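You operate a simulated robot arm through the tools that you are given. There is no shell and no other tool. Be economical: measure what you need, move in short steps, check, and stop when the job is done.

You are at the controls of a simulated robot arm. One attempt, no reset.

## Task
Change the cracked grey pad in the holder for the white one.
Fine: loosen the wing nut, drop the old pad in the WORN tray, push the new one home, then tighten the nut.
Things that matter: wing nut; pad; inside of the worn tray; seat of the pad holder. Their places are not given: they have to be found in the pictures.

The check looks at the end state, three seconds after you hand in, the way a careful person would. Anything else that was tipped, shoved, dropped, spilled or broken makes it a failure.

## Robot
A 6-joint arm with a two-finger parallel gripper, fixed in place. Base frame: the origin is at the foot of the arm, x ahead of it, y to its left, z up; the work surface is at about z = 864. Units: mm, degrees, N and s.
With the tool pointing down near the work surface it reaches from about 260 to 680 mm from the base axis. Its first joint turns from -66.0 to 66.0 degrees. Payload 2.9 kg.
The tool frame sits at the grasp point between the pads (the TCP): z along the fingers, y along the line on which they close. The tips reach 30 mm beyond it. The gripper opens to 110 mm. The fingers are 20 mm wide and 10 mm thick; the gripper's body (48 by 112 mm) begins 55 mm behind the TCP.
Orientation is that of the tool frame in the base frame, as a unit quaternion [w, x, y, z]. With the fingers straight down and closing along the base's y, the tool's x points along the base's -x, its y along +y and its z along -z.

## Interface
- The arm moves only by the tool arm_command. Its argument "steps" is one flat list of numbers, 7 for each row, row after row: the gripper command, from -1 (fully open) to 1 (shut), values between in proportion, then the shift along the base's x, y, z in units of 40 mm (1.0 is 40 mm), then the turn, a rotation vector about the base's x, y, z in units of 8 degrees (1.0 is 8 degrees). In form: [claw, dx, dy, dz, rx, ry, rz, claw, dx, dy, dz, rx, ry, rz, ...]. A call has 1 to 10 rows; each row shifts and turns the commanded pose from where the row before left it. A call with a number of a shift or a turn outside -1 to 1 is refused whole. Rows are played at 5 a second. More than 50 mm and 8.6 degrees between two rows, or a gripper value outside its range, and nothing of the call is played. Where a pose cannot be reached the arm comes as near as it can. A force on the tool above 70 N (or 10 N above the force at the start of the call, whichever is more), or a blocked arm, ends the call early, and 0.2 s more pass. The fingers move at their own pace (about 108 mm/s each) and stop on an object; they squeeze with about 38 N. The grip force told is the motor's: it shows also when the fingers shut on nothing. Time passes only in rows, and 0.2 s behind the last, so rows that do not move let the fingers close. It gives the time, the measured TCP pose, the force on the tool (base axes), the opening and the grip force at its end, in the units of the frame above (readings bear some noise).
- Cameras (640 x 400 px; columns grow to the right, rows downward): "scene" is fixed at [61.1, 418.5, 1396.3]; the picture's right is [-0.89, -0.46, 0.00], its down [-0.21, 0.41, -0.89] and it looks along [0.41, -0.79, -0.46] (base axes); focal length 367 px, centre (320, 200). "wrist" rides on the gripper at [72, 17, -103] in the tool frame; the picture's right is [-0.23, 0.97, 0.00], its down [-0.76, -0.18, -0.62] and it looks along [-0.61, -0.14, 0.78] (tool axes); focal length 222 px, centre (320, 200).
- camera(camera): a new picture of that camera. The clock stands still meanwhile.
- probe_pixels(camera, pixels): for up to 12 pixels [column, row] of the newest picture of that camera ("zoom" is the newest enlarged one), the place [x, y, z] in the base frame of the surface seen there, good to about 2 mm. The clock stands still meanwhile.
- zoom(camera, box): a new picture of the part [left, top, right, bottom] of that camera's present view, enlarged. The clock stands still meanwhile.
- sign_off(): hands the job in; it is judged then, once.

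Keep the steps short. Do not move on a guess: measure, check each grasp and each placing, and mend mistakes. In all there are 80 turns and 34 pictures (those below and enlarged ones count). Leave the gripper open and the arm clear of the work at the hand-in unless told otherwise, and finish with a single line.

The tools are called after "Emit:" as name(argument=value, ...) on one line, values as JSON. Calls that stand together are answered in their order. arm_command: Moves the arm, as the interface text tells. Its arguments: {"type":"object","properties":{"steps":{"type":"array","items":{"type":"number"}}},"required":["steps"]} The other tools are called the same way: camera (camera) takes a picture; probe_pixels (camera, pixels) gives the place of the surface under pixels of a picture; zoom (camera, box) takes an enlarged picture of a part of a camera's view; sign_off () hands the job in.

At the start:

```text
t: 0.0
tool_pos: [467.0, -83.5, 1174.6]
orientation: [0.0, 0.001, 1.0, 0.0]
force: [0.2, -0.6, -0.3]
opening: 110.1
grip_force: 0.1
```

scene: 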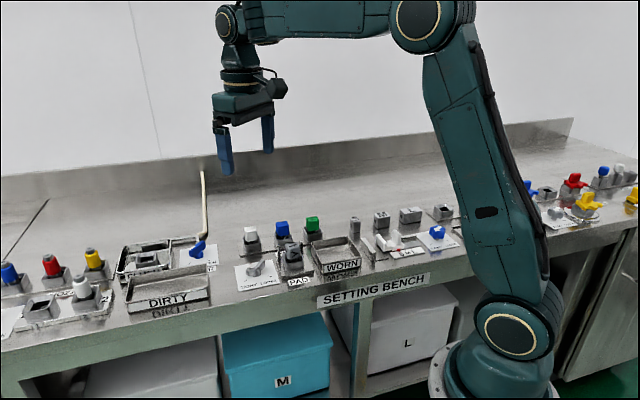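
wrist: 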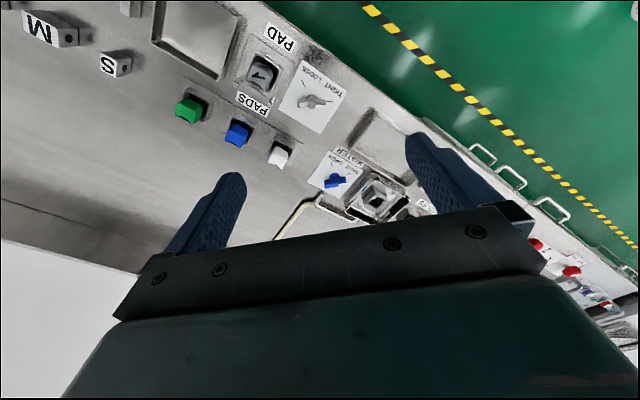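

I see the pad holder (PAD) near scene (292,258), the wing nut plate near (255,270), the PADS row (white at 250,236; blue; green) and the WORN tray at (340,255). I will zoom in on that area first.

Emit:
zoom(camera="scene", box=[220, 200, 380, 300])

Emit:
zoom(camera="wrist", box=[150, 0, 374, 180])

```text
4.00 times, centred on (300, 250) of scene
```

zoom: 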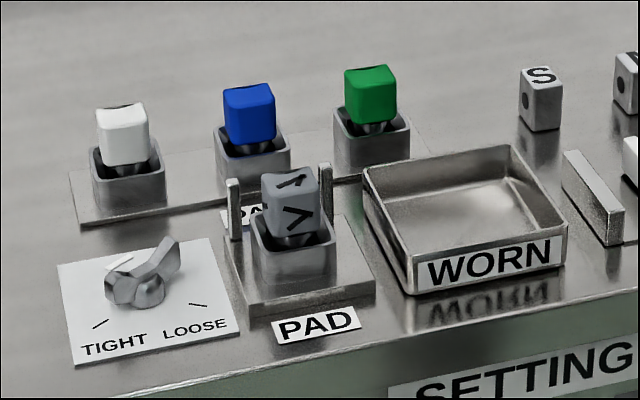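

```text
2.22 times, centred on (262, 90) of wrist
```

zoom: 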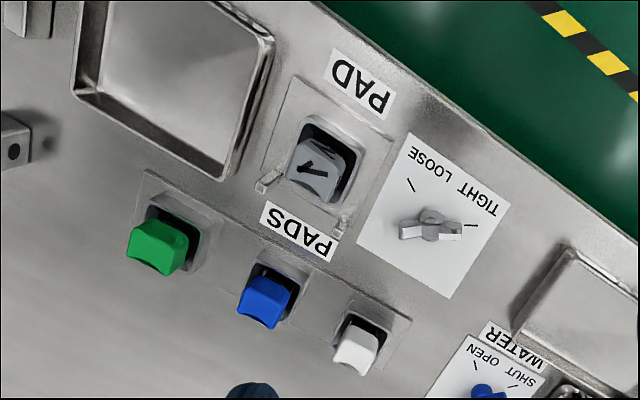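

The views agree. Next I will probe the nut, marks, pads, holder and tray.

Emit:
probe_pixels(camera="zoom", pixels=[[432, 222], [404, 233], [460, 230], [410, 185], [472, 225], [318, 178], [310, 118], [358, 150], [355, 355], [335, 228], [265, 187], [440, 270]])

Emit:
probe_pixels(camera="scene", pixels=[[251, 229], [252, 237], [292, 246], [293, 255], [253.5, 274], [263, 263], [250, 266], [245, 281], [269.5, 276], [338, 252], [328, 268], [347, 237]])

```text
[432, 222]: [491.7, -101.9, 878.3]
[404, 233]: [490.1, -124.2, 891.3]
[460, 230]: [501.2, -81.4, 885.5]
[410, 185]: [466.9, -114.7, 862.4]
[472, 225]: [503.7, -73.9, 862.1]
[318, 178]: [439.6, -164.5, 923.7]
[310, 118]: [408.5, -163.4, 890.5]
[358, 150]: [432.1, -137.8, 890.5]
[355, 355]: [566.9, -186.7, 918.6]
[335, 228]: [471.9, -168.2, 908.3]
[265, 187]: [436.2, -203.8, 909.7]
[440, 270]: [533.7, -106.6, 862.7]
```

```text
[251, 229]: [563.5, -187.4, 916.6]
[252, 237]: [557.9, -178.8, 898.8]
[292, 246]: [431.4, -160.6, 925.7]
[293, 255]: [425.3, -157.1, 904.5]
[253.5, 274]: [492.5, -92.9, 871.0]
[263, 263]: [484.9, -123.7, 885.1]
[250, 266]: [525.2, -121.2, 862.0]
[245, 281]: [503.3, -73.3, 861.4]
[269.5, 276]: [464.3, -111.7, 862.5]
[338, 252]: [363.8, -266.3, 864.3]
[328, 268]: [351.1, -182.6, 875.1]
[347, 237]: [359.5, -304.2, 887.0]
```

Readings: nut centre is about (496,-103), with its wing on the TIGHT mark at about 75°. LOOSE is about 123° counter-clockwise from there. I will go above the nut while turning the tool by -80°, then continue.

Emit:
arm_command(steps=[-1, 0.0725, -0.0488, -0.3, 0, 0, -1, -1, 0.0725, -0.0488, -0.3, 0, 0, -1, -1, 0.0725, -0.0488, -0.3, 0, 0, -1, -1, 0.0725, -0.0488, -0.3, 0, 0, -1, -1, 0.0725, -0.0488, -0.3, 0, 0, -1, -1, 0.0725, -0.0488, -0.3, 0, 0, -1, -1, 0.0725, -0.0488, -0.3, 0, 0, -1, -1, 0.0725, -0.0488, -0.3, 0, 0, -1, -1, 0.0725, -0.0488, -0.3, 0, 0, -1, -1, 0.0725, -0.0488, -0.3, 0, 0, -1])

```text
t: 2.2
tool_pos: [495.7, -102.1, 1054.8]
orientation: [0.0, 0.644, 0.765, 0.0]
force: [0.3, 0.8, -0.1]
opening: 109.8
grip_force: 0.2
```

Pose is as expected. I will add another -25° and look from the wrist.

Emit:
arm_command(steps=[-1, 0, 0, -0.3, 0, 0, -1, -1, 0, 0, -0.3, 0, 0, -1, -1, 0, 0, -0.3, 0, 0, -1, 0.2, 0, 0, 0, 0, 0, -0.1, 0.2, 0, 0, 0, 0, 0, 0])

Emit:
camera(camera="wrist")

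```text
t: 3.4
tool_pos: [496.3, -103.9, 1019.0]
orientation: [0.0, 0.793, 0.609, -0.001]
force: [0.2, 0.1, 0.1]
opening: 43.9
grip_force: 0.1
```

```text
29 pictures are left
```

wrist: 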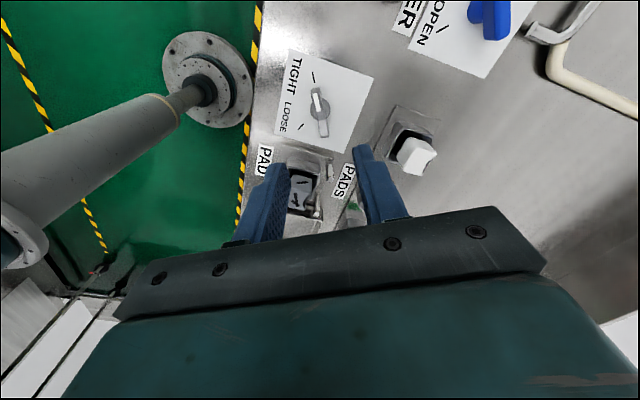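

Emit:
zoom(camera="wrist", box=[260, 40, 388, 150])

```text
3.64 times, centred on (324, 95) of wrist
```

zoom: 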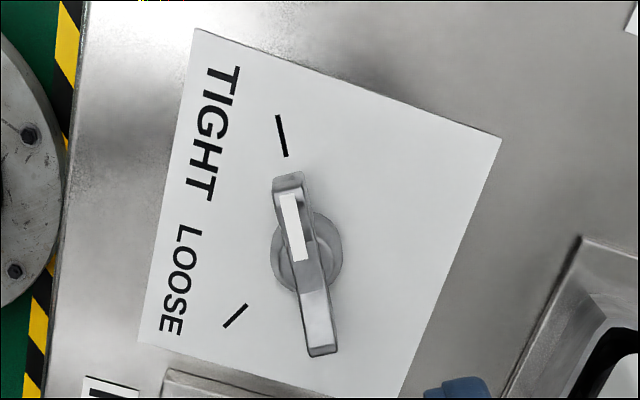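

The white stripe on one wing is the pointer and it sits at TIGHT. I will probe precise positions here.

Emit:
probe_pixels(camera="zoom", pixels=[[288, 180], [322, 352], [284, 250], [335, 255], [278, 118], [286, 155], [245, 307], [225, 326], [306, 255], [295, 225], [315, 310], [290, 285]])

```text
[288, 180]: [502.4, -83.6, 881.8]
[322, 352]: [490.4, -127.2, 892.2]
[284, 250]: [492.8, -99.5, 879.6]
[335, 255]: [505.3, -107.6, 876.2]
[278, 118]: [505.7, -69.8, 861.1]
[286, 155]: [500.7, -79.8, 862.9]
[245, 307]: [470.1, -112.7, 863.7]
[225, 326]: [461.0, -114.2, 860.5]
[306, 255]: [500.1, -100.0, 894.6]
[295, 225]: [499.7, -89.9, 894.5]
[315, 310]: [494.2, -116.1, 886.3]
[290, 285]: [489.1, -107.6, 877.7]
```

Centre is (496,-104), TIGHT is at 76° and LOOSE at about 197°, so the turn is about +120°. I'll descend so the tips reach z≈880, then close on the wing.

Emit:
arm_command(steps=[0.2, 0, 0, -0.9, 0, 0, 0, 0.2, 0, 0, -0.9, 0, 0, 0, 0.2, 0, 0, -0.5, 0, 0, 0, 0.2, 0, 0, -0.4, 0, 0, 0, 0.2, 0, 0, 0, 0, 0, 0, 1, 0, 0, 0, 0, 0, 0, 1, 0, 0, 0, 0, 0, 0])

Emit:
camera(camera="wrist")

```text
t: 5.0
tool_pos: [496.9, -102.8, 910.4]
orientation: [-0.001, 0.792, 0.61, -0.001]
force: [-4.7, 1.7, 0.8]
opening: 8.8
grip_force: 45.0
```

```text
27 pictures are left
```

wrist: 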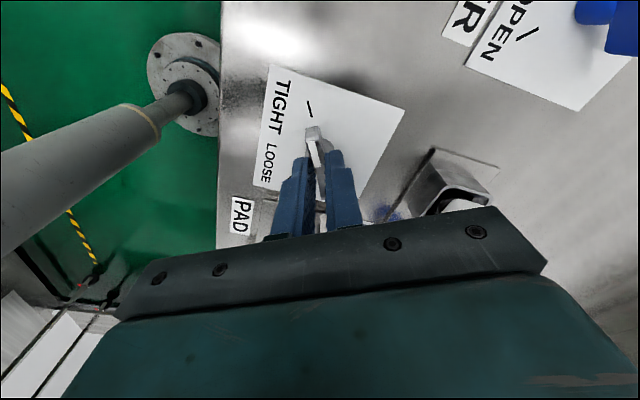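

The wing is gripped (8.8 mm, 45 N). I'll turn it CCW by 40° first.

Emit:
arm_command(steps=[1, 0, 0, 0, 0, 0, 0.5, 1, 0, 0, 0, 0, 0, 0.5, 1, 0, 0, 0, 0, 0, 1, 1, 0, 0, 0, 0, 0, 1, 1, 0, 0, 0, 0, 0, 1, 1, 0, 0, 0, 0, 0, 1])

Emit:
zoom(camera="wrist", box=[220, 50, 420, 240])

```text
t: 6.4
tool_pos: [495.3, -104.1, 910.7]
orientation: [0.0, 0.535, 0.845, -0.001]
force: [-1.8, -8.0, -13.3]
opening: 9.0
grip_force: 45.3
```

```text
2.11 times, centred on (320, 145) of wrist
```

zoom: 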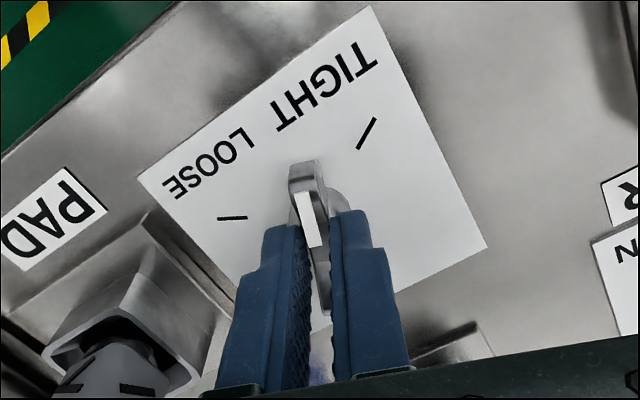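

The nut follows. I'll turn 80° more.

Emit:
arm_command(steps=[1, 0, 0, 0, 0, 0, 1, 1, 0, 0, 0, 0, 0, 1, 1, 0, 0, 0, 0, 0, 1, 1, 0, 0, 0, 0, 0, 1, 1, 0, 0, 0, 0, 0, 1, 1, 0, 0, 0, 0, 0, 1, 1, 0, 0, 0, 0, 0, 1, 1, 0, 0, 0, 0, 0, 1, 1, 0, 0, 0, 0, 0, 1, 1, 0, 0, 0, 0, 0, 1])

Emit:
zoom(camera="wrist", box=[220, 50, 420, 240])

```text
t: 8.6
tool_pos: [495.9, -103.6, 910.7]
orientation: [-0.001, -0.132, 0.991, 0.0]
force: [-10.6, -14.9, -20.2]
opening: 8.9
grip_force: 45.1
```

```text
2.11 times, centred on (320, 145) of wrist
```

zoom: 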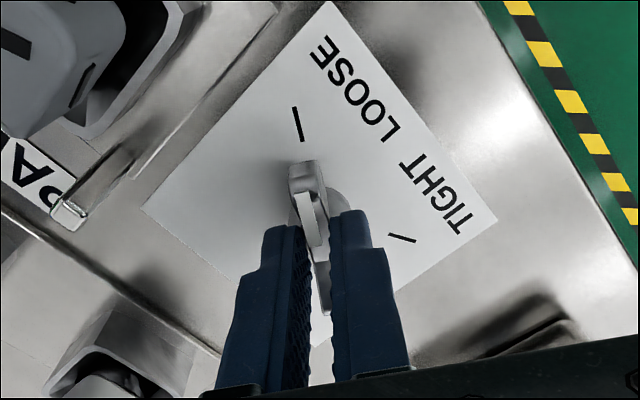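

The pointer now sits at the LOOSE mark. I'll add 2°, open, rise and measure it.

Emit:
arm_command(steps=[1, 0, 0, 0, 0, 0, 0.25, 0.3, 0, 0, 0, 0, 0, 0, 0.3, 0, 0, 0, 0, 0, 0, 0.3, 0, 0, 0.5, 0, 0, 0, 0.3, 0, 0, 1, 0, 0, 0, 0.3, 0, 0, 1, 0, 0, 0, 0.3, 0, 0, 1, 0, 0, 0])

Emit:
zoom(camera="wrist", box=[230, 30, 390, 140])

```text
t: 10.2
tool_pos: [495.8, -105.2, 1053.0]
orientation: [0.0, -0.15, 0.989, 0.0]
force: [-0.1, -0.4, 0.4]
opening: 38.6
grip_force: 0.0
```

```text
3.64 times, centred on (310, 85) of wrist
```

zoom: 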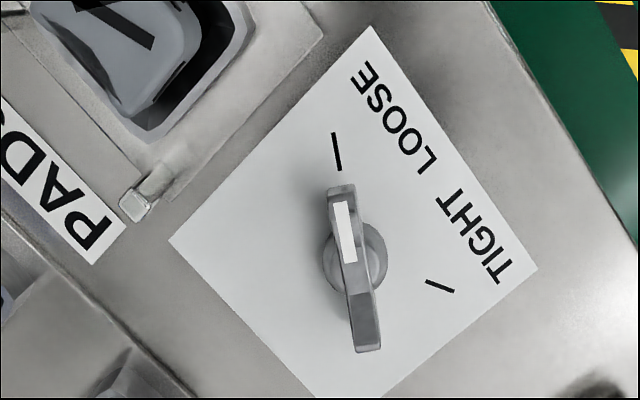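

The pointer is in line with LOOSE. Next I'll go above the old pad at about (438,-164), open the gripper and look.

Emit:
arm_command(steps=[-0.3, -0.72, -0.74, 0, 0, 0, 0, -0.3, -0.72, -0.74, 0, 0, 0, 0, -0.3, 0, 0, 0, 0, 0, 0])

Emit:
zoom(camera="wrist", box=[200, 30, 420, 180])

Emit:
zoom(camera="scene", box=[230, 205, 350, 285])

```text
t: 11.0
tool_pos: [436.9, -164.8, 1052.3]
orientation: [0.001, -0.149, 0.989, 0.001]
force: [-1.3, -0.5, 0.4]
opening: 71.7
grip_force: 0.1
```

```text
2.67 times, centred on (310, 105) of wrist
```

zoom: 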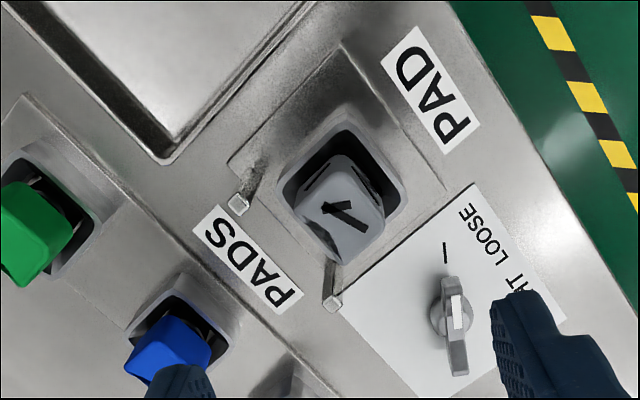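

```text
5.00 times, centred on (290, 245) of scene
```

zoom: 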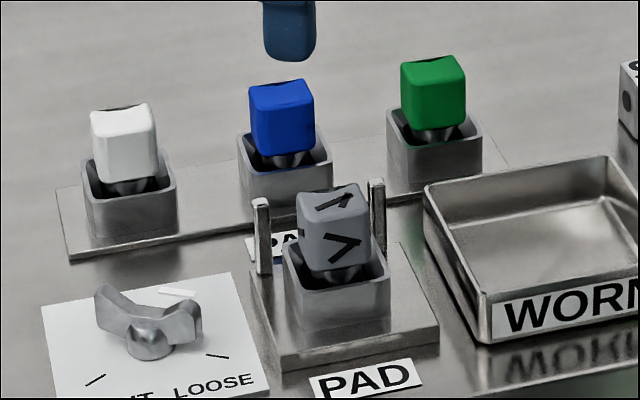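

Probing the pad top corners, holder rim, posts and old pad faces from the wrist view, and the pad sides from the scene view.

Emit:
probe_pixels(camera="wrist", pixels=[[312.5, 93], [332.5, 109.5], [317.5, 126], [302.5, 108], [317.5, 108], [320.5, 76], [340, 101.2], [296.5, 97], [279.2, 106.1], [314.5, 142.5], [323, 122], [326, 95]])

Emit:
probe_pixels(camera="zoom", pixels=[[305, 260], [362, 262], [335, 280], [335, 195], [303, 210], [365, 212], [95, 115], [150, 115], [123, 110], [125, 178], [100, 175], [155, 172]])

```text
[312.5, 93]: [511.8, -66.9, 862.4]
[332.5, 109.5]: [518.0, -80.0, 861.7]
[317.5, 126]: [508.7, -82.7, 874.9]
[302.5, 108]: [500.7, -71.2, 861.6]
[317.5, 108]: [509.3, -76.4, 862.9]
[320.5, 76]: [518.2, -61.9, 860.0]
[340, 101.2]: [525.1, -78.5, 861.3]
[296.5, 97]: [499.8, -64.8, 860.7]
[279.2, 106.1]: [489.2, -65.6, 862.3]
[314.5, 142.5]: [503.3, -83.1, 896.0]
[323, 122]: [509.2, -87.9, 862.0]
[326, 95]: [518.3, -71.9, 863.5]
```

```text
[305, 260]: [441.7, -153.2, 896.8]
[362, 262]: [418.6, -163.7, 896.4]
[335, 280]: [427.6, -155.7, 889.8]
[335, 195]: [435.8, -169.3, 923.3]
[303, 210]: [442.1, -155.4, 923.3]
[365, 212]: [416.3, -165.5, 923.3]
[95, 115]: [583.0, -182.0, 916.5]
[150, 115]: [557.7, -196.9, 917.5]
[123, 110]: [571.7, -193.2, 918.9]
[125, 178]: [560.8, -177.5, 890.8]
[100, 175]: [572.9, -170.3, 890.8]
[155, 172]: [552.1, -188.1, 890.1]
```

The wrist probe used an older full picture, so those wrist values are void. I'll take a fresh wrist picture.

Emit:
camera(camera="wrist")

Emit:
probe_pixels(camera="wrist", pixels=[[312.5, 93], [332.5, 109.5], [317.5, 126], [302.5, 108], [317.5, 108], [320.5, 76], [340, 101.2], [296.5, 97], [279.2, 106.1], [314.5, 142.5], [323, 122], [326, 95]])

```text
21 pictures are left
```

wrist: 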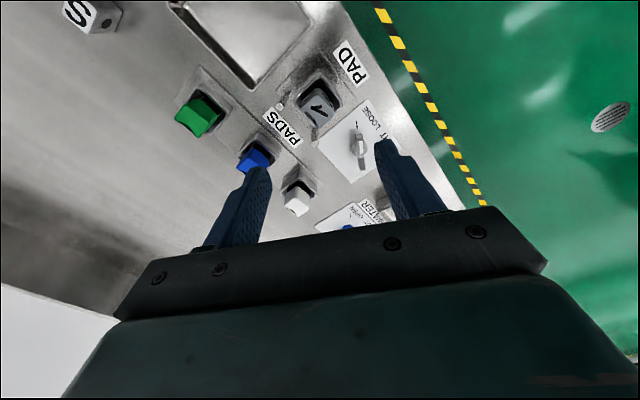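

```text
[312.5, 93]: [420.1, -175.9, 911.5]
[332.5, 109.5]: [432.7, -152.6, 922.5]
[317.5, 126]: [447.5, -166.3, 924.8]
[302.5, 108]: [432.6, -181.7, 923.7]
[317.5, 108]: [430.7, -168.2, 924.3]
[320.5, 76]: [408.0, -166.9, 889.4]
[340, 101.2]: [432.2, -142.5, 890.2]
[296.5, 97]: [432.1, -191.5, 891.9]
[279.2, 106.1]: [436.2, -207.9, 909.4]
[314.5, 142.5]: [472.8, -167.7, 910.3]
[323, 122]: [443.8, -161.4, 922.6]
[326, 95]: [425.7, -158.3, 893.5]
```

Emit:
zoom(camera="wrist", box=[270, 70, 350, 150])

```text
5.00 times, centred on (310, 110) of wrist
```

zoom: 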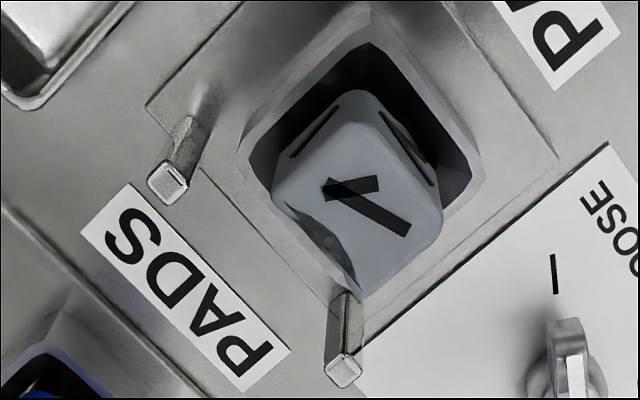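

Emit:
probe_pixels(camera="zoom", pixels=[[348, 122], [434, 215], [360, 282], [282, 190], [360, 195], [255, 140], [368, 22], [472, 160], [168, 180], [343, 368], [150, 105], [553, 155]])

```text
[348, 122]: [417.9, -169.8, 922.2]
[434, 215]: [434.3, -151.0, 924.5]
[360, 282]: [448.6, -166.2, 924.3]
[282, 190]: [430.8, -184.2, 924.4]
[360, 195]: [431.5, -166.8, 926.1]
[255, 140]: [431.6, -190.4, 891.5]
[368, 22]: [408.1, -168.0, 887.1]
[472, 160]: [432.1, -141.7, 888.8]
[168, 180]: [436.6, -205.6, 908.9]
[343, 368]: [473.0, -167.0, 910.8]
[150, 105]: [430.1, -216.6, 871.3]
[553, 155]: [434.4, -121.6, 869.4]
```

The pad top is a square about 24 mm wide, centred near (432.5,-167.5), with edges at about 46°. The holder rim is at z 890 and there are two posts on the far side. I'll grip along the 46° axis, turning the tool to -44° while coming down to z≈990.

Emit:
arm_command(steps=[0, -0.11, -0.0675, -0.3, 0, 0, -1, 0, 0, 0, -0.3, 0, 0, -1, 0, 0, 0, -0.3, 0, 0, -1, 0, 0, 0, -0.3, 0, 0, -1, 0, 0, 0, -0.3, 0, 0, -1, 0, 0, 0, 0, 0, 0, -1, 0, 0, 0, 0, 0, 0, -1, 0, 0, 0, 0, 0, 0, -0.7, 0, 0, 0, 0, 0, 0, 0])

Emit:
zoom(camera="wrist", box=[220, 30, 420, 230])

```text
t: 13.0
tool_pos: [437.0, -166.0, 991.4]
orientation: [0.0, 0.379, 0.925, 0.0]
force: [-0.1, 0.3, -0.6]
opening: 54.7
grip_force: 0.0
```

```text
2.00 times, centred on (320, 130) of wrist
```

zoom: 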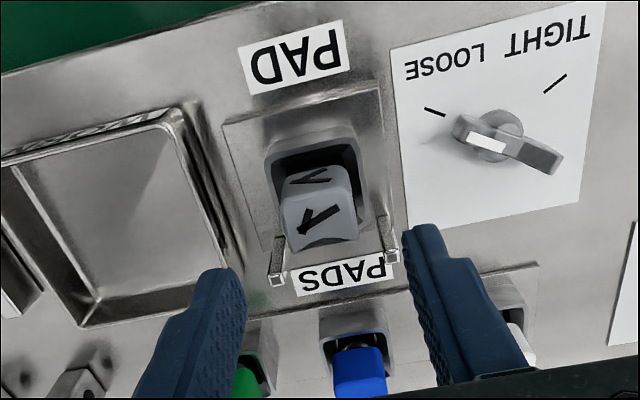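

Aligned. I'll nudge (-2,-2), descend to z≈945 and check the reading.

Emit:
arm_command(steps=[0, -0.06, -0.06, -0.5, 0, 0, 0, 0, 0, 0, -0.65, 0, 0, 0, 0, 0, 0, 0, 0, 0, 0])

Emit:
camera(camera="wrist")

Emit:
zoom(camera="scene", box=[240, 200, 340, 280])

```text
t: 13.8
tool_pos: [433.0, -168.1, 944.6]
orientation: [0.0, 0.378, 0.926, 0.0]
force: [-0.4, -0.7, -0.4]
opening: 54.7
grip_force: 0.0
```

```text
18 pictures are left
```

wrist: 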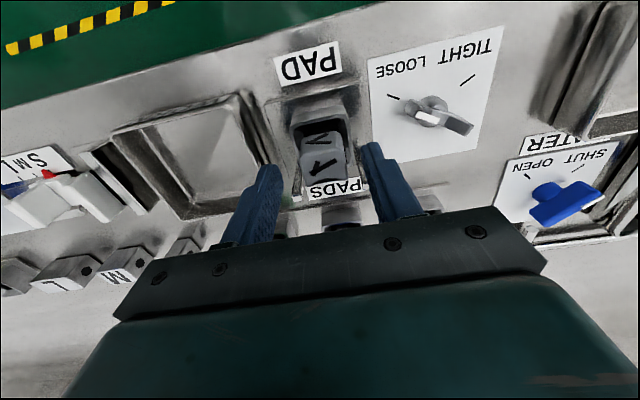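

```text
5.00 times, centred on (290, 240) of scene
```

zoom: 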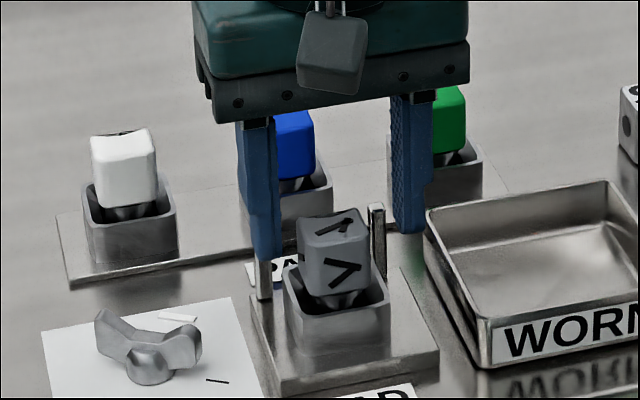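

Checking finger tips against posts with probes.

Emit:
probe_pixels(camera="zoom", pixels=[[268, 250], [410, 222], [262, 275], [376, 215], [340, 215], [330, 280], [253, 250], [276, 250], [400, 222], [422, 222]])

```text
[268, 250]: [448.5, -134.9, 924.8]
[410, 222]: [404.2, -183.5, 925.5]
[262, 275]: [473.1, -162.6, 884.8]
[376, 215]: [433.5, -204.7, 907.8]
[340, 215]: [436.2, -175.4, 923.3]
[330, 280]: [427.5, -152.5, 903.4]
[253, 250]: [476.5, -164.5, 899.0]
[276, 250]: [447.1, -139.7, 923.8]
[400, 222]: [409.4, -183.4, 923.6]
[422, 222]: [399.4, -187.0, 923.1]
```

The fingers straddle the pad and clear the posts. I'll descend to TCP z≈924 and close.

Emit:
arm_command(steps=[0, 0, 0, -0.25, 0, 0, 0, 0, 0, 0, -0.25, 0, 0, 0, 0, 0, 0, 0, 0, 0, 0, 1, 0, 0, 0, 0, 0, 0, 1, 0, 0, 0, 0, 0, 0])

```text
t: 15.0
tool_pos: [436.1, -166.1, 924.2]
orientation: [0.001, 0.375, 0.927, 0.002]
force: [17.1, 14.8, -7.3]
opening: 29.3
grip_force: 38.1
```

Gripped at 29.3 mm, with a side force of about 22 N towards (+x,+y). I'll shift a little that way to relieve it.

Emit:
arm_command(steps=[1, 0.03, 0.03, 0, 0, 0, 0, 1, 0, 0, 0, 0, 0, 0])

```text
t: 15.6
tool_pos: [433.2, -166.9, 924.4]
orientation: [0.0, 0.378, 0.926, -0.001]
force: [7.0, 5.0, 0.7]
opening: 29.2
grip_force: 37.9
```

Better. I'll shift 0.8 mm more and then lift slowly.

Emit:
arm_command(steps=[1, 0.018, 0.015, 0, 0, 0, 0, 1, 0, 0, 0.15, 0, 0, 0, 1, 0, 0, 0.25, 0, 0, 0, 1, 0, 0, 0.4, 0, 0, 0])

Emit:
zoom(camera="scene", box=[240, 200, 340, 280])

```text
t: 16.6
tool_pos: [433.4, -165.9, 955.6]
orientation: [-0.001, 0.378, 0.926, 0.0]
force: [0.8, 0.2, -0.9]
opening: 29.4
grip_force: 38.0
```

```text
5.00 times, centred on (290, 240) of scene
```

zoom: 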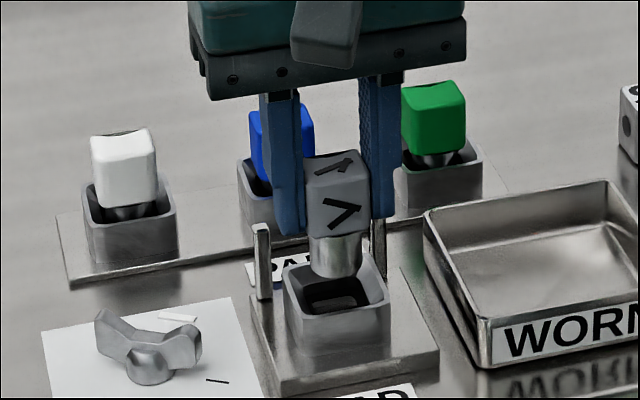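

The pad came out; its metal stem is visible. I'll probe the tray corners and floor, the empty socket and the stem bottom.

Emit:
probe_pixels(camera="zoom", pixels=[[430, 215], [603, 186], [487, 316], [470, 260], [540, 250], [590, 220], [332, 274], [335, 300], [315, 312], [356, 302], [290, 278], [328, 225]])

Emit:
probe_pixels(camera="scene", pixels=[[323, 243], [361, 237], [360, 266], [341, 250], [340, 240], [332, 247], [350, 255]])

```text
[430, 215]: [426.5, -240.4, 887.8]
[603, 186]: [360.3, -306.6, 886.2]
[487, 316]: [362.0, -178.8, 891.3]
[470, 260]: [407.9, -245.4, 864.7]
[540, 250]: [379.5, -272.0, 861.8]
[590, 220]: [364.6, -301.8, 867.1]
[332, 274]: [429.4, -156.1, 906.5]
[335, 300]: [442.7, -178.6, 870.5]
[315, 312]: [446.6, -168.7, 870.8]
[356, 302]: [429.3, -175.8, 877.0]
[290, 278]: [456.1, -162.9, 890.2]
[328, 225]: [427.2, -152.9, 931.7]
```

```text
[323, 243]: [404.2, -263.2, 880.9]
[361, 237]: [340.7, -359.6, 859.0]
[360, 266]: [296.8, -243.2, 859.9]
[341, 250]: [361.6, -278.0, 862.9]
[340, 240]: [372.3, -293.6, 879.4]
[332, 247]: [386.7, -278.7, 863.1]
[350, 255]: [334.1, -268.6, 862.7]
```

Tray centre is about (361,-243), floor z 863, rim 888. The stem bottom hangs about 49 mm below the TCP. I'll lift, move over the tray and lower to about z 925.

Emit:
arm_command(steps=[1, 0, 0, 0.9, 0, 0, 0, 1, -0.6, -0.65, 0, 0, 0, 0, 1, -0.6, -0.65, 0, 0, 0, 0, 1, -0.6, -0.63, 0, 0, 0, 0, 1, 0, 0, 0, 0, 0, 0, 1, 0, 0, -0.8, 0, 0, 0, 1, 0, 0, -0.7, 0, 0, 0, 1, 0, 0, 0, 0, 0, 0])

Emit:
zoom(camera="scene", box=[270, 190, 390, 290])

```text
t: 18.4
tool_pos: [361.4, -241.6, 934.7]
orientation: [0.0, 0.378, 0.926, 0.0]
force: [-0.1, 0.6, 0.1]
opening: 29.6
grip_force: 37.4
```

```text
4.00 times, centred on (330, 240) of scene
```

zoom: 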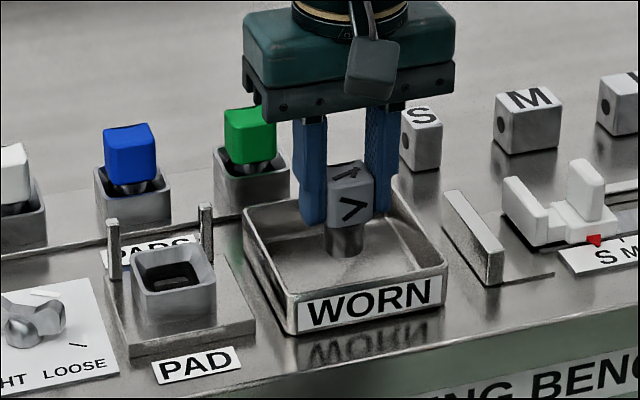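

Over the tray and well inside. I'll lower 21 mm to just above the floor.

Emit:
arm_command(steps=[1, 0, 0, -0.3, 0, 0, 0, 1, 0, 0, -0.2, 0, 0, 0, 1, 0, 0, -0.03, 0, 0, 0])

```text
t: 19.2
tool_pos: [363.2, -245.0, 915.6]
orientation: [0.005, 0.378, 0.926, -0.002]
force: [-4.0, 5.6, 50.2]
opening: 29.3
grip_force: 38.0
```

The stem touched the floor at 50 N. I'll rise 2 mm, open slowly and lift.

Emit:
arm_command(steps=[1, 0, 0, 0.05, 0, 0, 0, 0.3, 0, 0, 0, 0, 0, 0, 0.15, 0, 0, 0, 0, 0, 0, 0.15, 0, 0, 0.4, 0, 0, 0, 0.15, 0, 0, 0.8, 0, 0, 0, 0.15, 0, 0, 0.8, 0, 0, 0])

Emit:
zoom(camera="scene", box=[230, 190, 370, 290])

```text
t: 20.6
tool_pos: [361.4, -243.0, 995.0]
orientation: [-0.001, 0.378, 0.926, 0.001]
force: [-0.2, -0.1, -0.3]
opening: 46.7
grip_force: 0.0
```

```text
4.00 times, centred on (300, 240) of scene
```

zoom: 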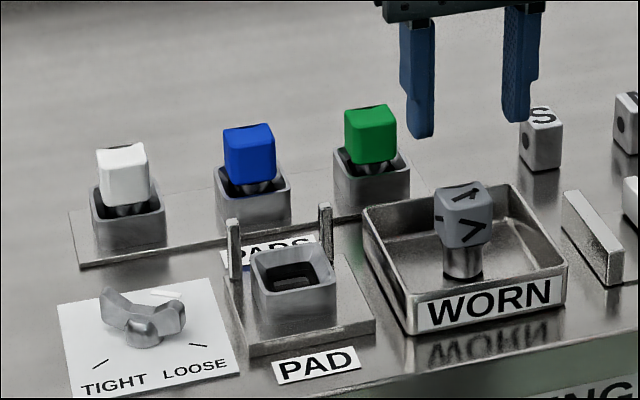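

The old pad stands in the WORN tray. Next I'll go above the white pad at about (566,-187).

Emit:
arm_command(steps=[0, 0, 0, 0.5, 0, 0, 0, 0, 0.85, 0.23, 0, 0, 0, 0, 0, 0.85, 0.23, 0, 0, 0, 0, 0, 0.85, 0.23, 0, 0, 0, 0, 0, 0.85, 0.23, 0, 0, 0, 0, 0, 0.85, 0.23, 0, 0, 0, 0, 0, 0.85, 0.24, 0, 0, 0, 0, 0, 0, 0, 0, 0, 0, 0])

Emit:
zoom(camera="wrist", box=[250, 60, 390, 180])

```text
t: 22.4
tool_pos: [565.8, -186.9, 1014.5]
orientation: [0.0, 0.377, 0.926, 0.0]
force: [0.4, -0.1, 0.0]
opening: 54.9
grip_force: 0.0
```

```text
3.33 times, centred on (320, 120) of wrist
```

zoom: 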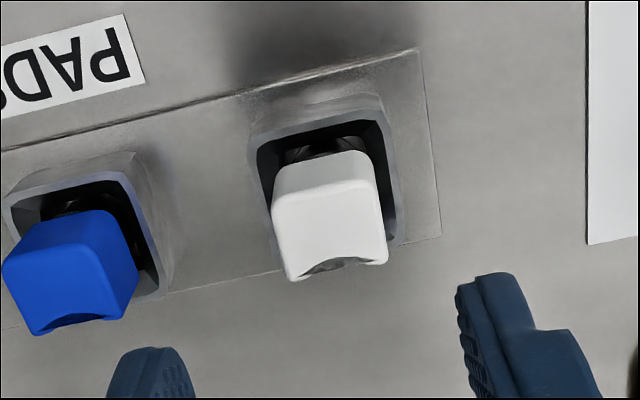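

Emit:
probe_pixels(camera="zoom", pixels=[[284, 205], [374, 192], [294, 272], [380, 257], [330, 230], [256, 150], [378, 112], [394, 230], [415, 55], [437, 232], [280, 240], [384, 225]])

```text
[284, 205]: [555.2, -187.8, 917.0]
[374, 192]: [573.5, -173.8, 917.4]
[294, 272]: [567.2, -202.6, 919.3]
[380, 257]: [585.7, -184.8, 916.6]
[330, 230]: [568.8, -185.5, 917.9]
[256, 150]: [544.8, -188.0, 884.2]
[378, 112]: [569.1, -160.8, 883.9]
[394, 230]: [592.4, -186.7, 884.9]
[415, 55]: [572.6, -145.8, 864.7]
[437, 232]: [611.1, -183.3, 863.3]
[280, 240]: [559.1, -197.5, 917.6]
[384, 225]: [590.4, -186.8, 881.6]
```

The white pad centre is about (569.5,-187), edges at about 46°, top z 918 and rim 884.5. I'll centre, descend to TCP z≈918 (tips 888) and close.

Emit:
arm_command(steps=[0, 0.1, 0, -0.8, 0, 0, 0, 0, 0, 0, -0.8, 0, 0, 0, 0, 0, 0, -0.4, 0, 0, 0, 0, 0, 0, -0.41, 0, 0, 0, 0, 0, 0, 0, 0, 0, 0])

Emit:
zoom(camera="scene", box=[210, 190, 310, 270])

```text
t: 23.6
tool_pos: [570.1, -187.9, 916.3]
orientation: [0.0, 0.378, 0.926, 0.0]
force: [0.5, 0.3, -0.2]
opening: 54.9
grip_force: 0.1
```

```text
5.00 times, centred on (260, 230) of scene
```

zoom: 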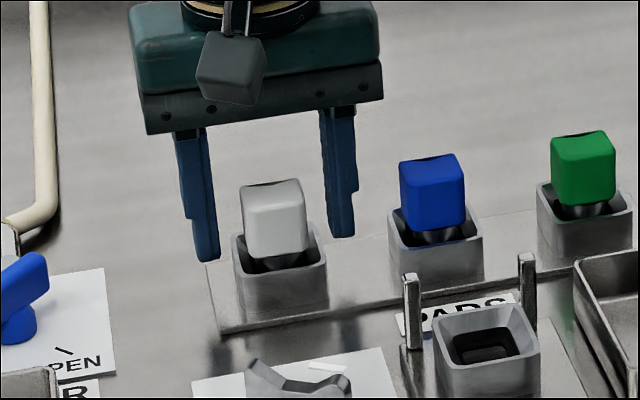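

Fingers straddle the pad. Closing.

Emit:
arm_command(steps=[1, 0, 0, 0.03, 0, 0, 0, 1, 0, 0, 0, 0, 0, 0, 1, 0, 0, 0, 0, 0, 0])

```text
t: 24.4
tool_pos: [571.0, -186.8, 917.8]
orientation: [-0.001, 0.378, 0.926, -0.001]
force: [0.9, 0.4, 1.1]
opening: 29.3
grip_force: 38.4
```

A clean grip (29.3 mm, no side force). I'll lift straight up and look.

Emit:
arm_command(steps=[1, 0, 0, 0.2, 0, 0, 0, 1, 0, 0, 0.5, 0, 0, 0, 1, 0, 0, 0.7, 0, 0, 0, 1, 0, 0, 0.7, 0, 0, 0, 1, -0.8482, 0.1331, 0, 0, 0, 0, 1, -0.8482, 0.1331, 0, 0, 0, 0, 1, -0.8482, 0.1331, 0, 0, 0, 0, 1, -0.8482, 0.1331, 0, 0, 0, 0, 1, 0, 0, 0, 0, 0, 0])

Emit:
camera(camera="wrist")

Emit:
zoom(camera="scene", box=[240, 180, 340, 280])

```text
t: 26.4
tool_pos: [434.8, -167.1, 1003.7]
orientation: [0.0, 0.378, 0.926, 0.0]
force: [-0.5, 0.2, -0.6]
opening: 29.3
grip_force: 37.6
```

```text
11 pictures are left
```

wrist: 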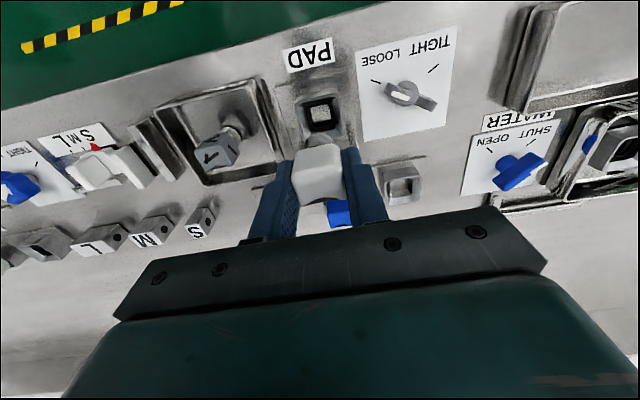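

```text
4.00 times, centred on (290, 230) of scene
```

zoom: 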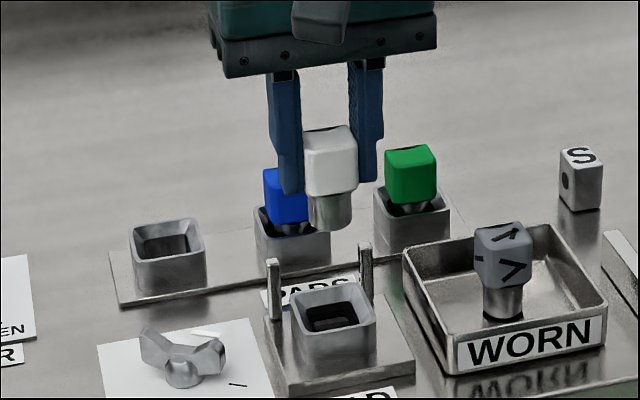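

The white pad is over the empty holder in the same orientation. I'll lower to z≈940, then feel my way in.

Emit:
arm_command(steps=[1, 0, 0, -0.8, 0, 0, 0, 1, 0, 0, -0.5, 0, 0, 0, 1, 0, 0, -0.3, 0, 0, 0, 1, 0, 0, 0, 0, 0, 0])

```text
t: 27.4
tool_pos: [434.2, -167.4, 938.5]
orientation: [0.0, 0.377, 0.926, 0.0]
force: [0.2, 0.0, -1.1]
opening: 29.2
grip_force: 38.3
```

No contact. I'll lower in 4 mm steps.

Emit:
arm_command(steps=[1, 0, 0, -0.1, 0, 0, 0, 1, 0, 0, -0.1, 0, 0, 0, 1, 0, 0, -0.1, 0, 0, 0])

```text
t: 28.2
tool_pos: [435.4, -166.6, 926.9]
orientation: [-0.001, 0.377, 0.926, 0.0]
force: [-0.2, -0.8, 0.0]
opening: 29.4
grip_force: 37.7
```

Emit:
arm_command(steps=[1, 0, 0, -0.04, 0, 0, 0, 1, 0, 0, -0.04, 0, 0, 0, 1, 0, 0, -0.025, 0, 0, 0])

```text
t: 29.0
tool_pos: [434.4, -165.8, 923.8]
orientation: [0.0, 0.378, 0.926, 0.0]
force: [-3.1, 3.5, 15.3]
opening: 29.6
grip_force: 38.3
```

Contact at 15 N at the expected seated height (about 923.5). I'll press firmly to about 40 N to push it home.

Emit:
arm_command(steps=[1, 0, 0, -0.03, 0, 0, 0, 1, 0, 0, -0.01, 0, 0, 0])

```text
t: 29.6
tool_pos: [434.5, -166.5, 925.4]
orientation: [0.003, 0.377, 0.926, 0.001]
force: [-8.9, 9.5, 45.0]
opening: 29.4
grip_force: 38.3
```

A hard stop at 45 N. I'll unload 1.6 mm, open, lift clear and check.

Emit:
arm_command(steps=[1, 0, 0, 0.04, 0, 0, 0, 0.3, 0, 0, 0, 0, 0, 0, 0, 0, 0, 0, 0, 0, 0, 0, 0, 0, 0, 0, 0, 0, 0, 0, 0.3, 0, 0, 0, 0, 0, 0, 0.9, 0, 0, 0, 0, 0, 0, 0.9, 0, 0, 0])

Emit:
zoom(camera="scene", box=[240, 200, 340, 280])

Emit:
probe_pixels(camera="zoom", pixels=[[335, 222], [310, 232], [355, 228], [308, 280], [360, 282], [335, 300], [290, 282]])

```text
refused: steps must hold 7 numbers for each row
```

```text
5.00 times, centred on (290, 240) of scene
```

zoom: 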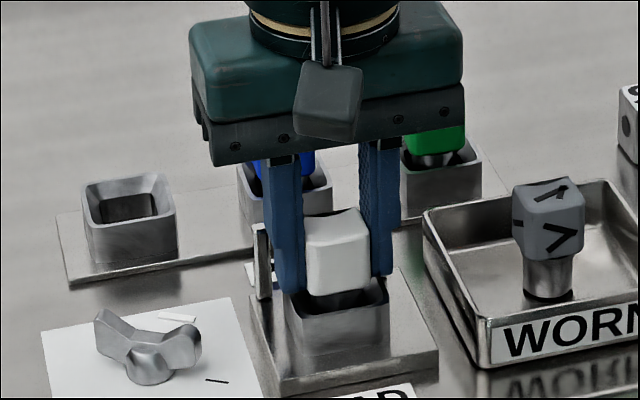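

```text
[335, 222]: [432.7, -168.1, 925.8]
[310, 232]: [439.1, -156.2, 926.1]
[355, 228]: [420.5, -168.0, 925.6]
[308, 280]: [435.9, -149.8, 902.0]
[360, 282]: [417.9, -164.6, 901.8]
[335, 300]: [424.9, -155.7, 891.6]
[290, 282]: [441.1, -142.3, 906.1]
```

The release call was malformed and nothing moved. The white pad's top and lower edges are on the same image rows as the grey one when seated (208 and 296), so it is home. Releasing now with correct rows.

Emit:
arm_command(steps=[1, 0, 0, 0.04, 0, 0, 0, 0.3, 0, 0, 0, 0, 0, 0, 0, 0, 0, 0, 0, 0, 0, 0, 0, 0, 0, 0, 0, 0, 0, 0, 0, 0.3, 0, 0, 0, 0, 0, 0, 0.9, 0, 0, 0, 0, 0, 0, 0.9, 0, 0, 0])

Emit:
zoom(camera="scene", box=[240, 200, 340, 280])

Emit:
probe_pixels(camera="zoom", pixels=[[335, 222], [303, 235], [362, 235], [308, 280], [360, 282], [290, 304], [382, 302], [335, 320]])

```text
t: 31.2
tool_pos: [434.3, -165.6, 1007.2]
orientation: [0.0, 0.378, 0.926, 0.0]
force: [0.2, -0.1, -0.2]
opening: 54.9
grip_force: 0.0
```

```text
5.00 times, centred on (290, 240) of scene
```

zoom: 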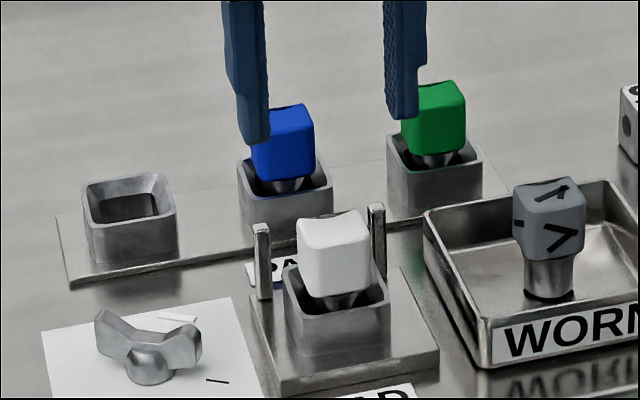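

```text
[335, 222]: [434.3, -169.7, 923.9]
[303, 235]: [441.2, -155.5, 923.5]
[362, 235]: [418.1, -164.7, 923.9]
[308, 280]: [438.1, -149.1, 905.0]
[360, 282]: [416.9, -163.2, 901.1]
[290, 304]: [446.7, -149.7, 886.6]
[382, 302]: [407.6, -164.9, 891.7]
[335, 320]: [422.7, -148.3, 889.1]
```

The white pad sits exactly as the grey one did (top z 924). I'll return over the nut and turn the tool +61.7° to line up with the wing at LOOSE.

Emit:
arm_command(steps=[0.2, 0.1944, 0.1956, 0, 0, 0, 1, 0.2, 0.1944, 0.1956, 0, 0, 0, 1, 0.2, 0.1944, 0.1956, 0, 0, 0, 1, 0.2, 0.1944, 0.1956, 0, 0, 0, 1, 0.2, 0.1944, 0.1956, 0, 0, 0, 1, 0.2, 0.1944, 0.1956, 0, 0, 0, 1, 0.2, 0.1944, 0.1956, 0, 0, 0, 1, 0.2, 0.1944, 0.1956, 0, 0, 0, 0.71, 0.2, 0, 0, -0.6, 0, 0, 0, 0.2, 0, 0, 0, 0, 0, 0])

Emit:
zoom(camera="wrist", box=[220, 40, 420, 230])

```text
t: 33.4
tool_pos: [495.6, -103.5, 983.1]
orientation: [0.0, -0.151, 0.989, 0.001]
force: [-0.5, 1.0, -0.5]
opening: 43.9
grip_force: 0.0
```

```text
2.11 times, centred on (320, 135) of wrist
```

zoom: 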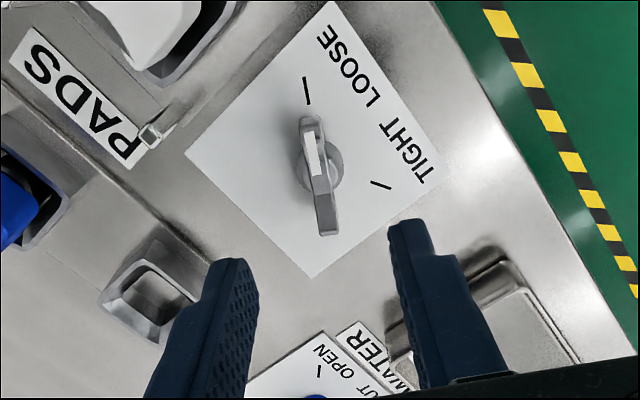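

In line. I'll descend to z≈910.5 and close.

Emit:
arm_command(steps=[0.2, 0, 0, -0.9, 0, 0, 0, 0.2, 0, 0, -0.5, 0, 0, 0, 0.2, 0, 0, -0.4, 0, 0, 0, 0.2, 0, 0, 0, 0, 0, 0, 1, 0, 0, 0, 0, 0, 0, 1, 0, 0, 0, 0, 0, 0])

```text
t: 34.8
tool_pos: [496.2, -104.4, 909.7]
orientation: [0.0, -0.149, 0.989, 0.0]
force: [-1.0, 4.8, -1.0]
opening: 9.1
grip_force: 44.9
```

Wing gripped. I'll turn clockwise 80°, then the rest.

Emit:
arm_command(steps=[1, 0, 0, 0, 0, 0, -1, 1, 0, 0, 0, 0, 0, -1, 1, 0, 0, 0, 0, 0, -1, 1, 0, 0, 0, 0, 0, -1, 1, 0, 0, 0, 0, 0, -1, 1, 0, 0, 0, 0, 0, -1, 1, 0, 0, 0, 0, 0, -1, 1, 0, 0, 0, 0, 0, -1, 1, 0, 0, 0, 0, 0, -1, 1, 0, 0, 0, 0, 0, -1])

Emit:
arm_command(steps=[1, 0, 0, 0, 0, 0, -1, 1, 0, 0, 0, 0, 0, -1, 1, 0, 0, 0, 0, 0, -1, 1, 0, 0, 0, 0, 0, -1, 1, 0, 0, 0, 0, 0, -1, 1, 0, 0, 0, 0, 0, -0.3])

Emit:
zoom(camera="wrist", box=[220, 50, 420, 240])

```text
t: 37.0
tool_pos: [497.0, -104.4, 910.2]
orientation: [0.0, 0.522, 0.853, 0.0]
force: [-6.7, -8.7, 2.4]
opening: 8.9
grip_force: 44.8
```

```text
t: 38.4
tool_pos: [496.2, -104.7, 910.3]
orientation: [0.0, 0.794, 0.607, 0.0]
force: [-9.5, -4.9, 7.5]
opening: 8.6
grip_force: 44.9
```

```text
2.11 times, centred on (320, 145) of wrist
```

zoom: 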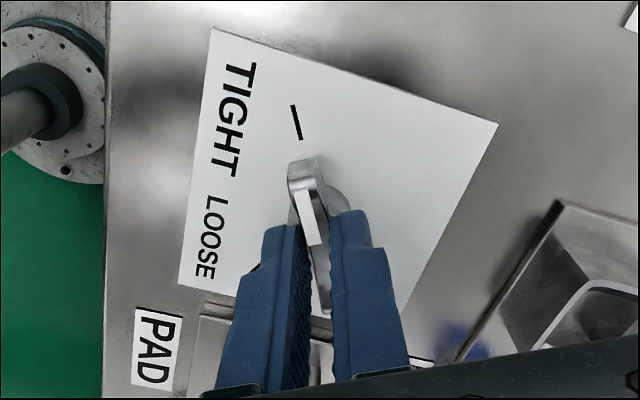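

The pointer is back at TIGHT. I'll open, rise clear and check.

Emit:
arm_command(steps=[0.3, 0, 0, 0, 0, 0, 0, 0.3, 0, 0, 0, 0, 0, 0, 0.3, 0, 0, 0.4, 0, 0, 0, 0.3, 0, 0, 1, 0, 0, 0, 0.3, 0, 0, 1, 0, 0, 0, 0.3, 0, 0, 1, 0, 0, 0, -1, 0, 0, 0.5, 0, 0, 0, -1, 0, 0, 0, 0, 0, 0, -1, 0, 0, 0, 0, 0, 0])

Emit:
zoom(camera="wrist", box=[260, 40, 388, 150])

Emit:
zoom(camera="scene", box=[220, 190, 380, 290])

```text
t: 40.4
tool_pos: [495.0, -103.0, 1068.8]
orientation: [0.0, 0.794, 0.608, 0.0]
force: [-0.9, 0.3, 0.7]
opening: 110.1
grip_force: 0.0
```

```text
3.64 times, centred on (324, 95) of wrist
```

zoom: 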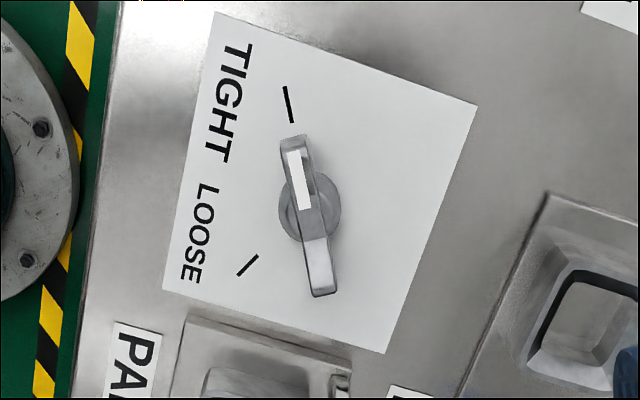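

```text
4.00 times, centred on (300, 240) of scene
```

zoom: 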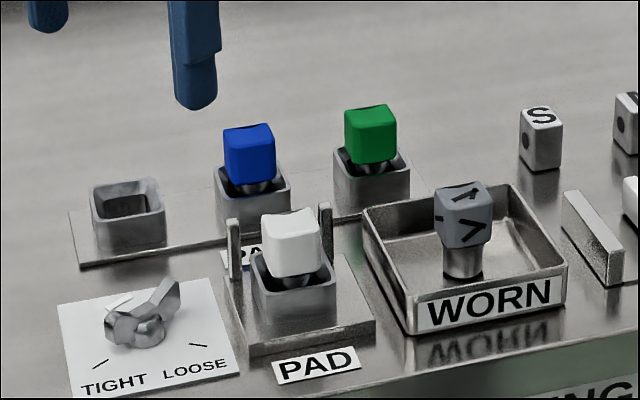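

The nut points at TIGHT, the white pad is seated, the old pad is in the WORN tray, nothing else has moved, and the gripper is open and clear. Handing in.

Emit:
sign_off()

```text
The job is handed in.
```

The white pad is fully seated in the holder, the cracked grey pad is in the WORN tray, the wing nut is back on TIGHT, and the arm is clear with the gripper open.
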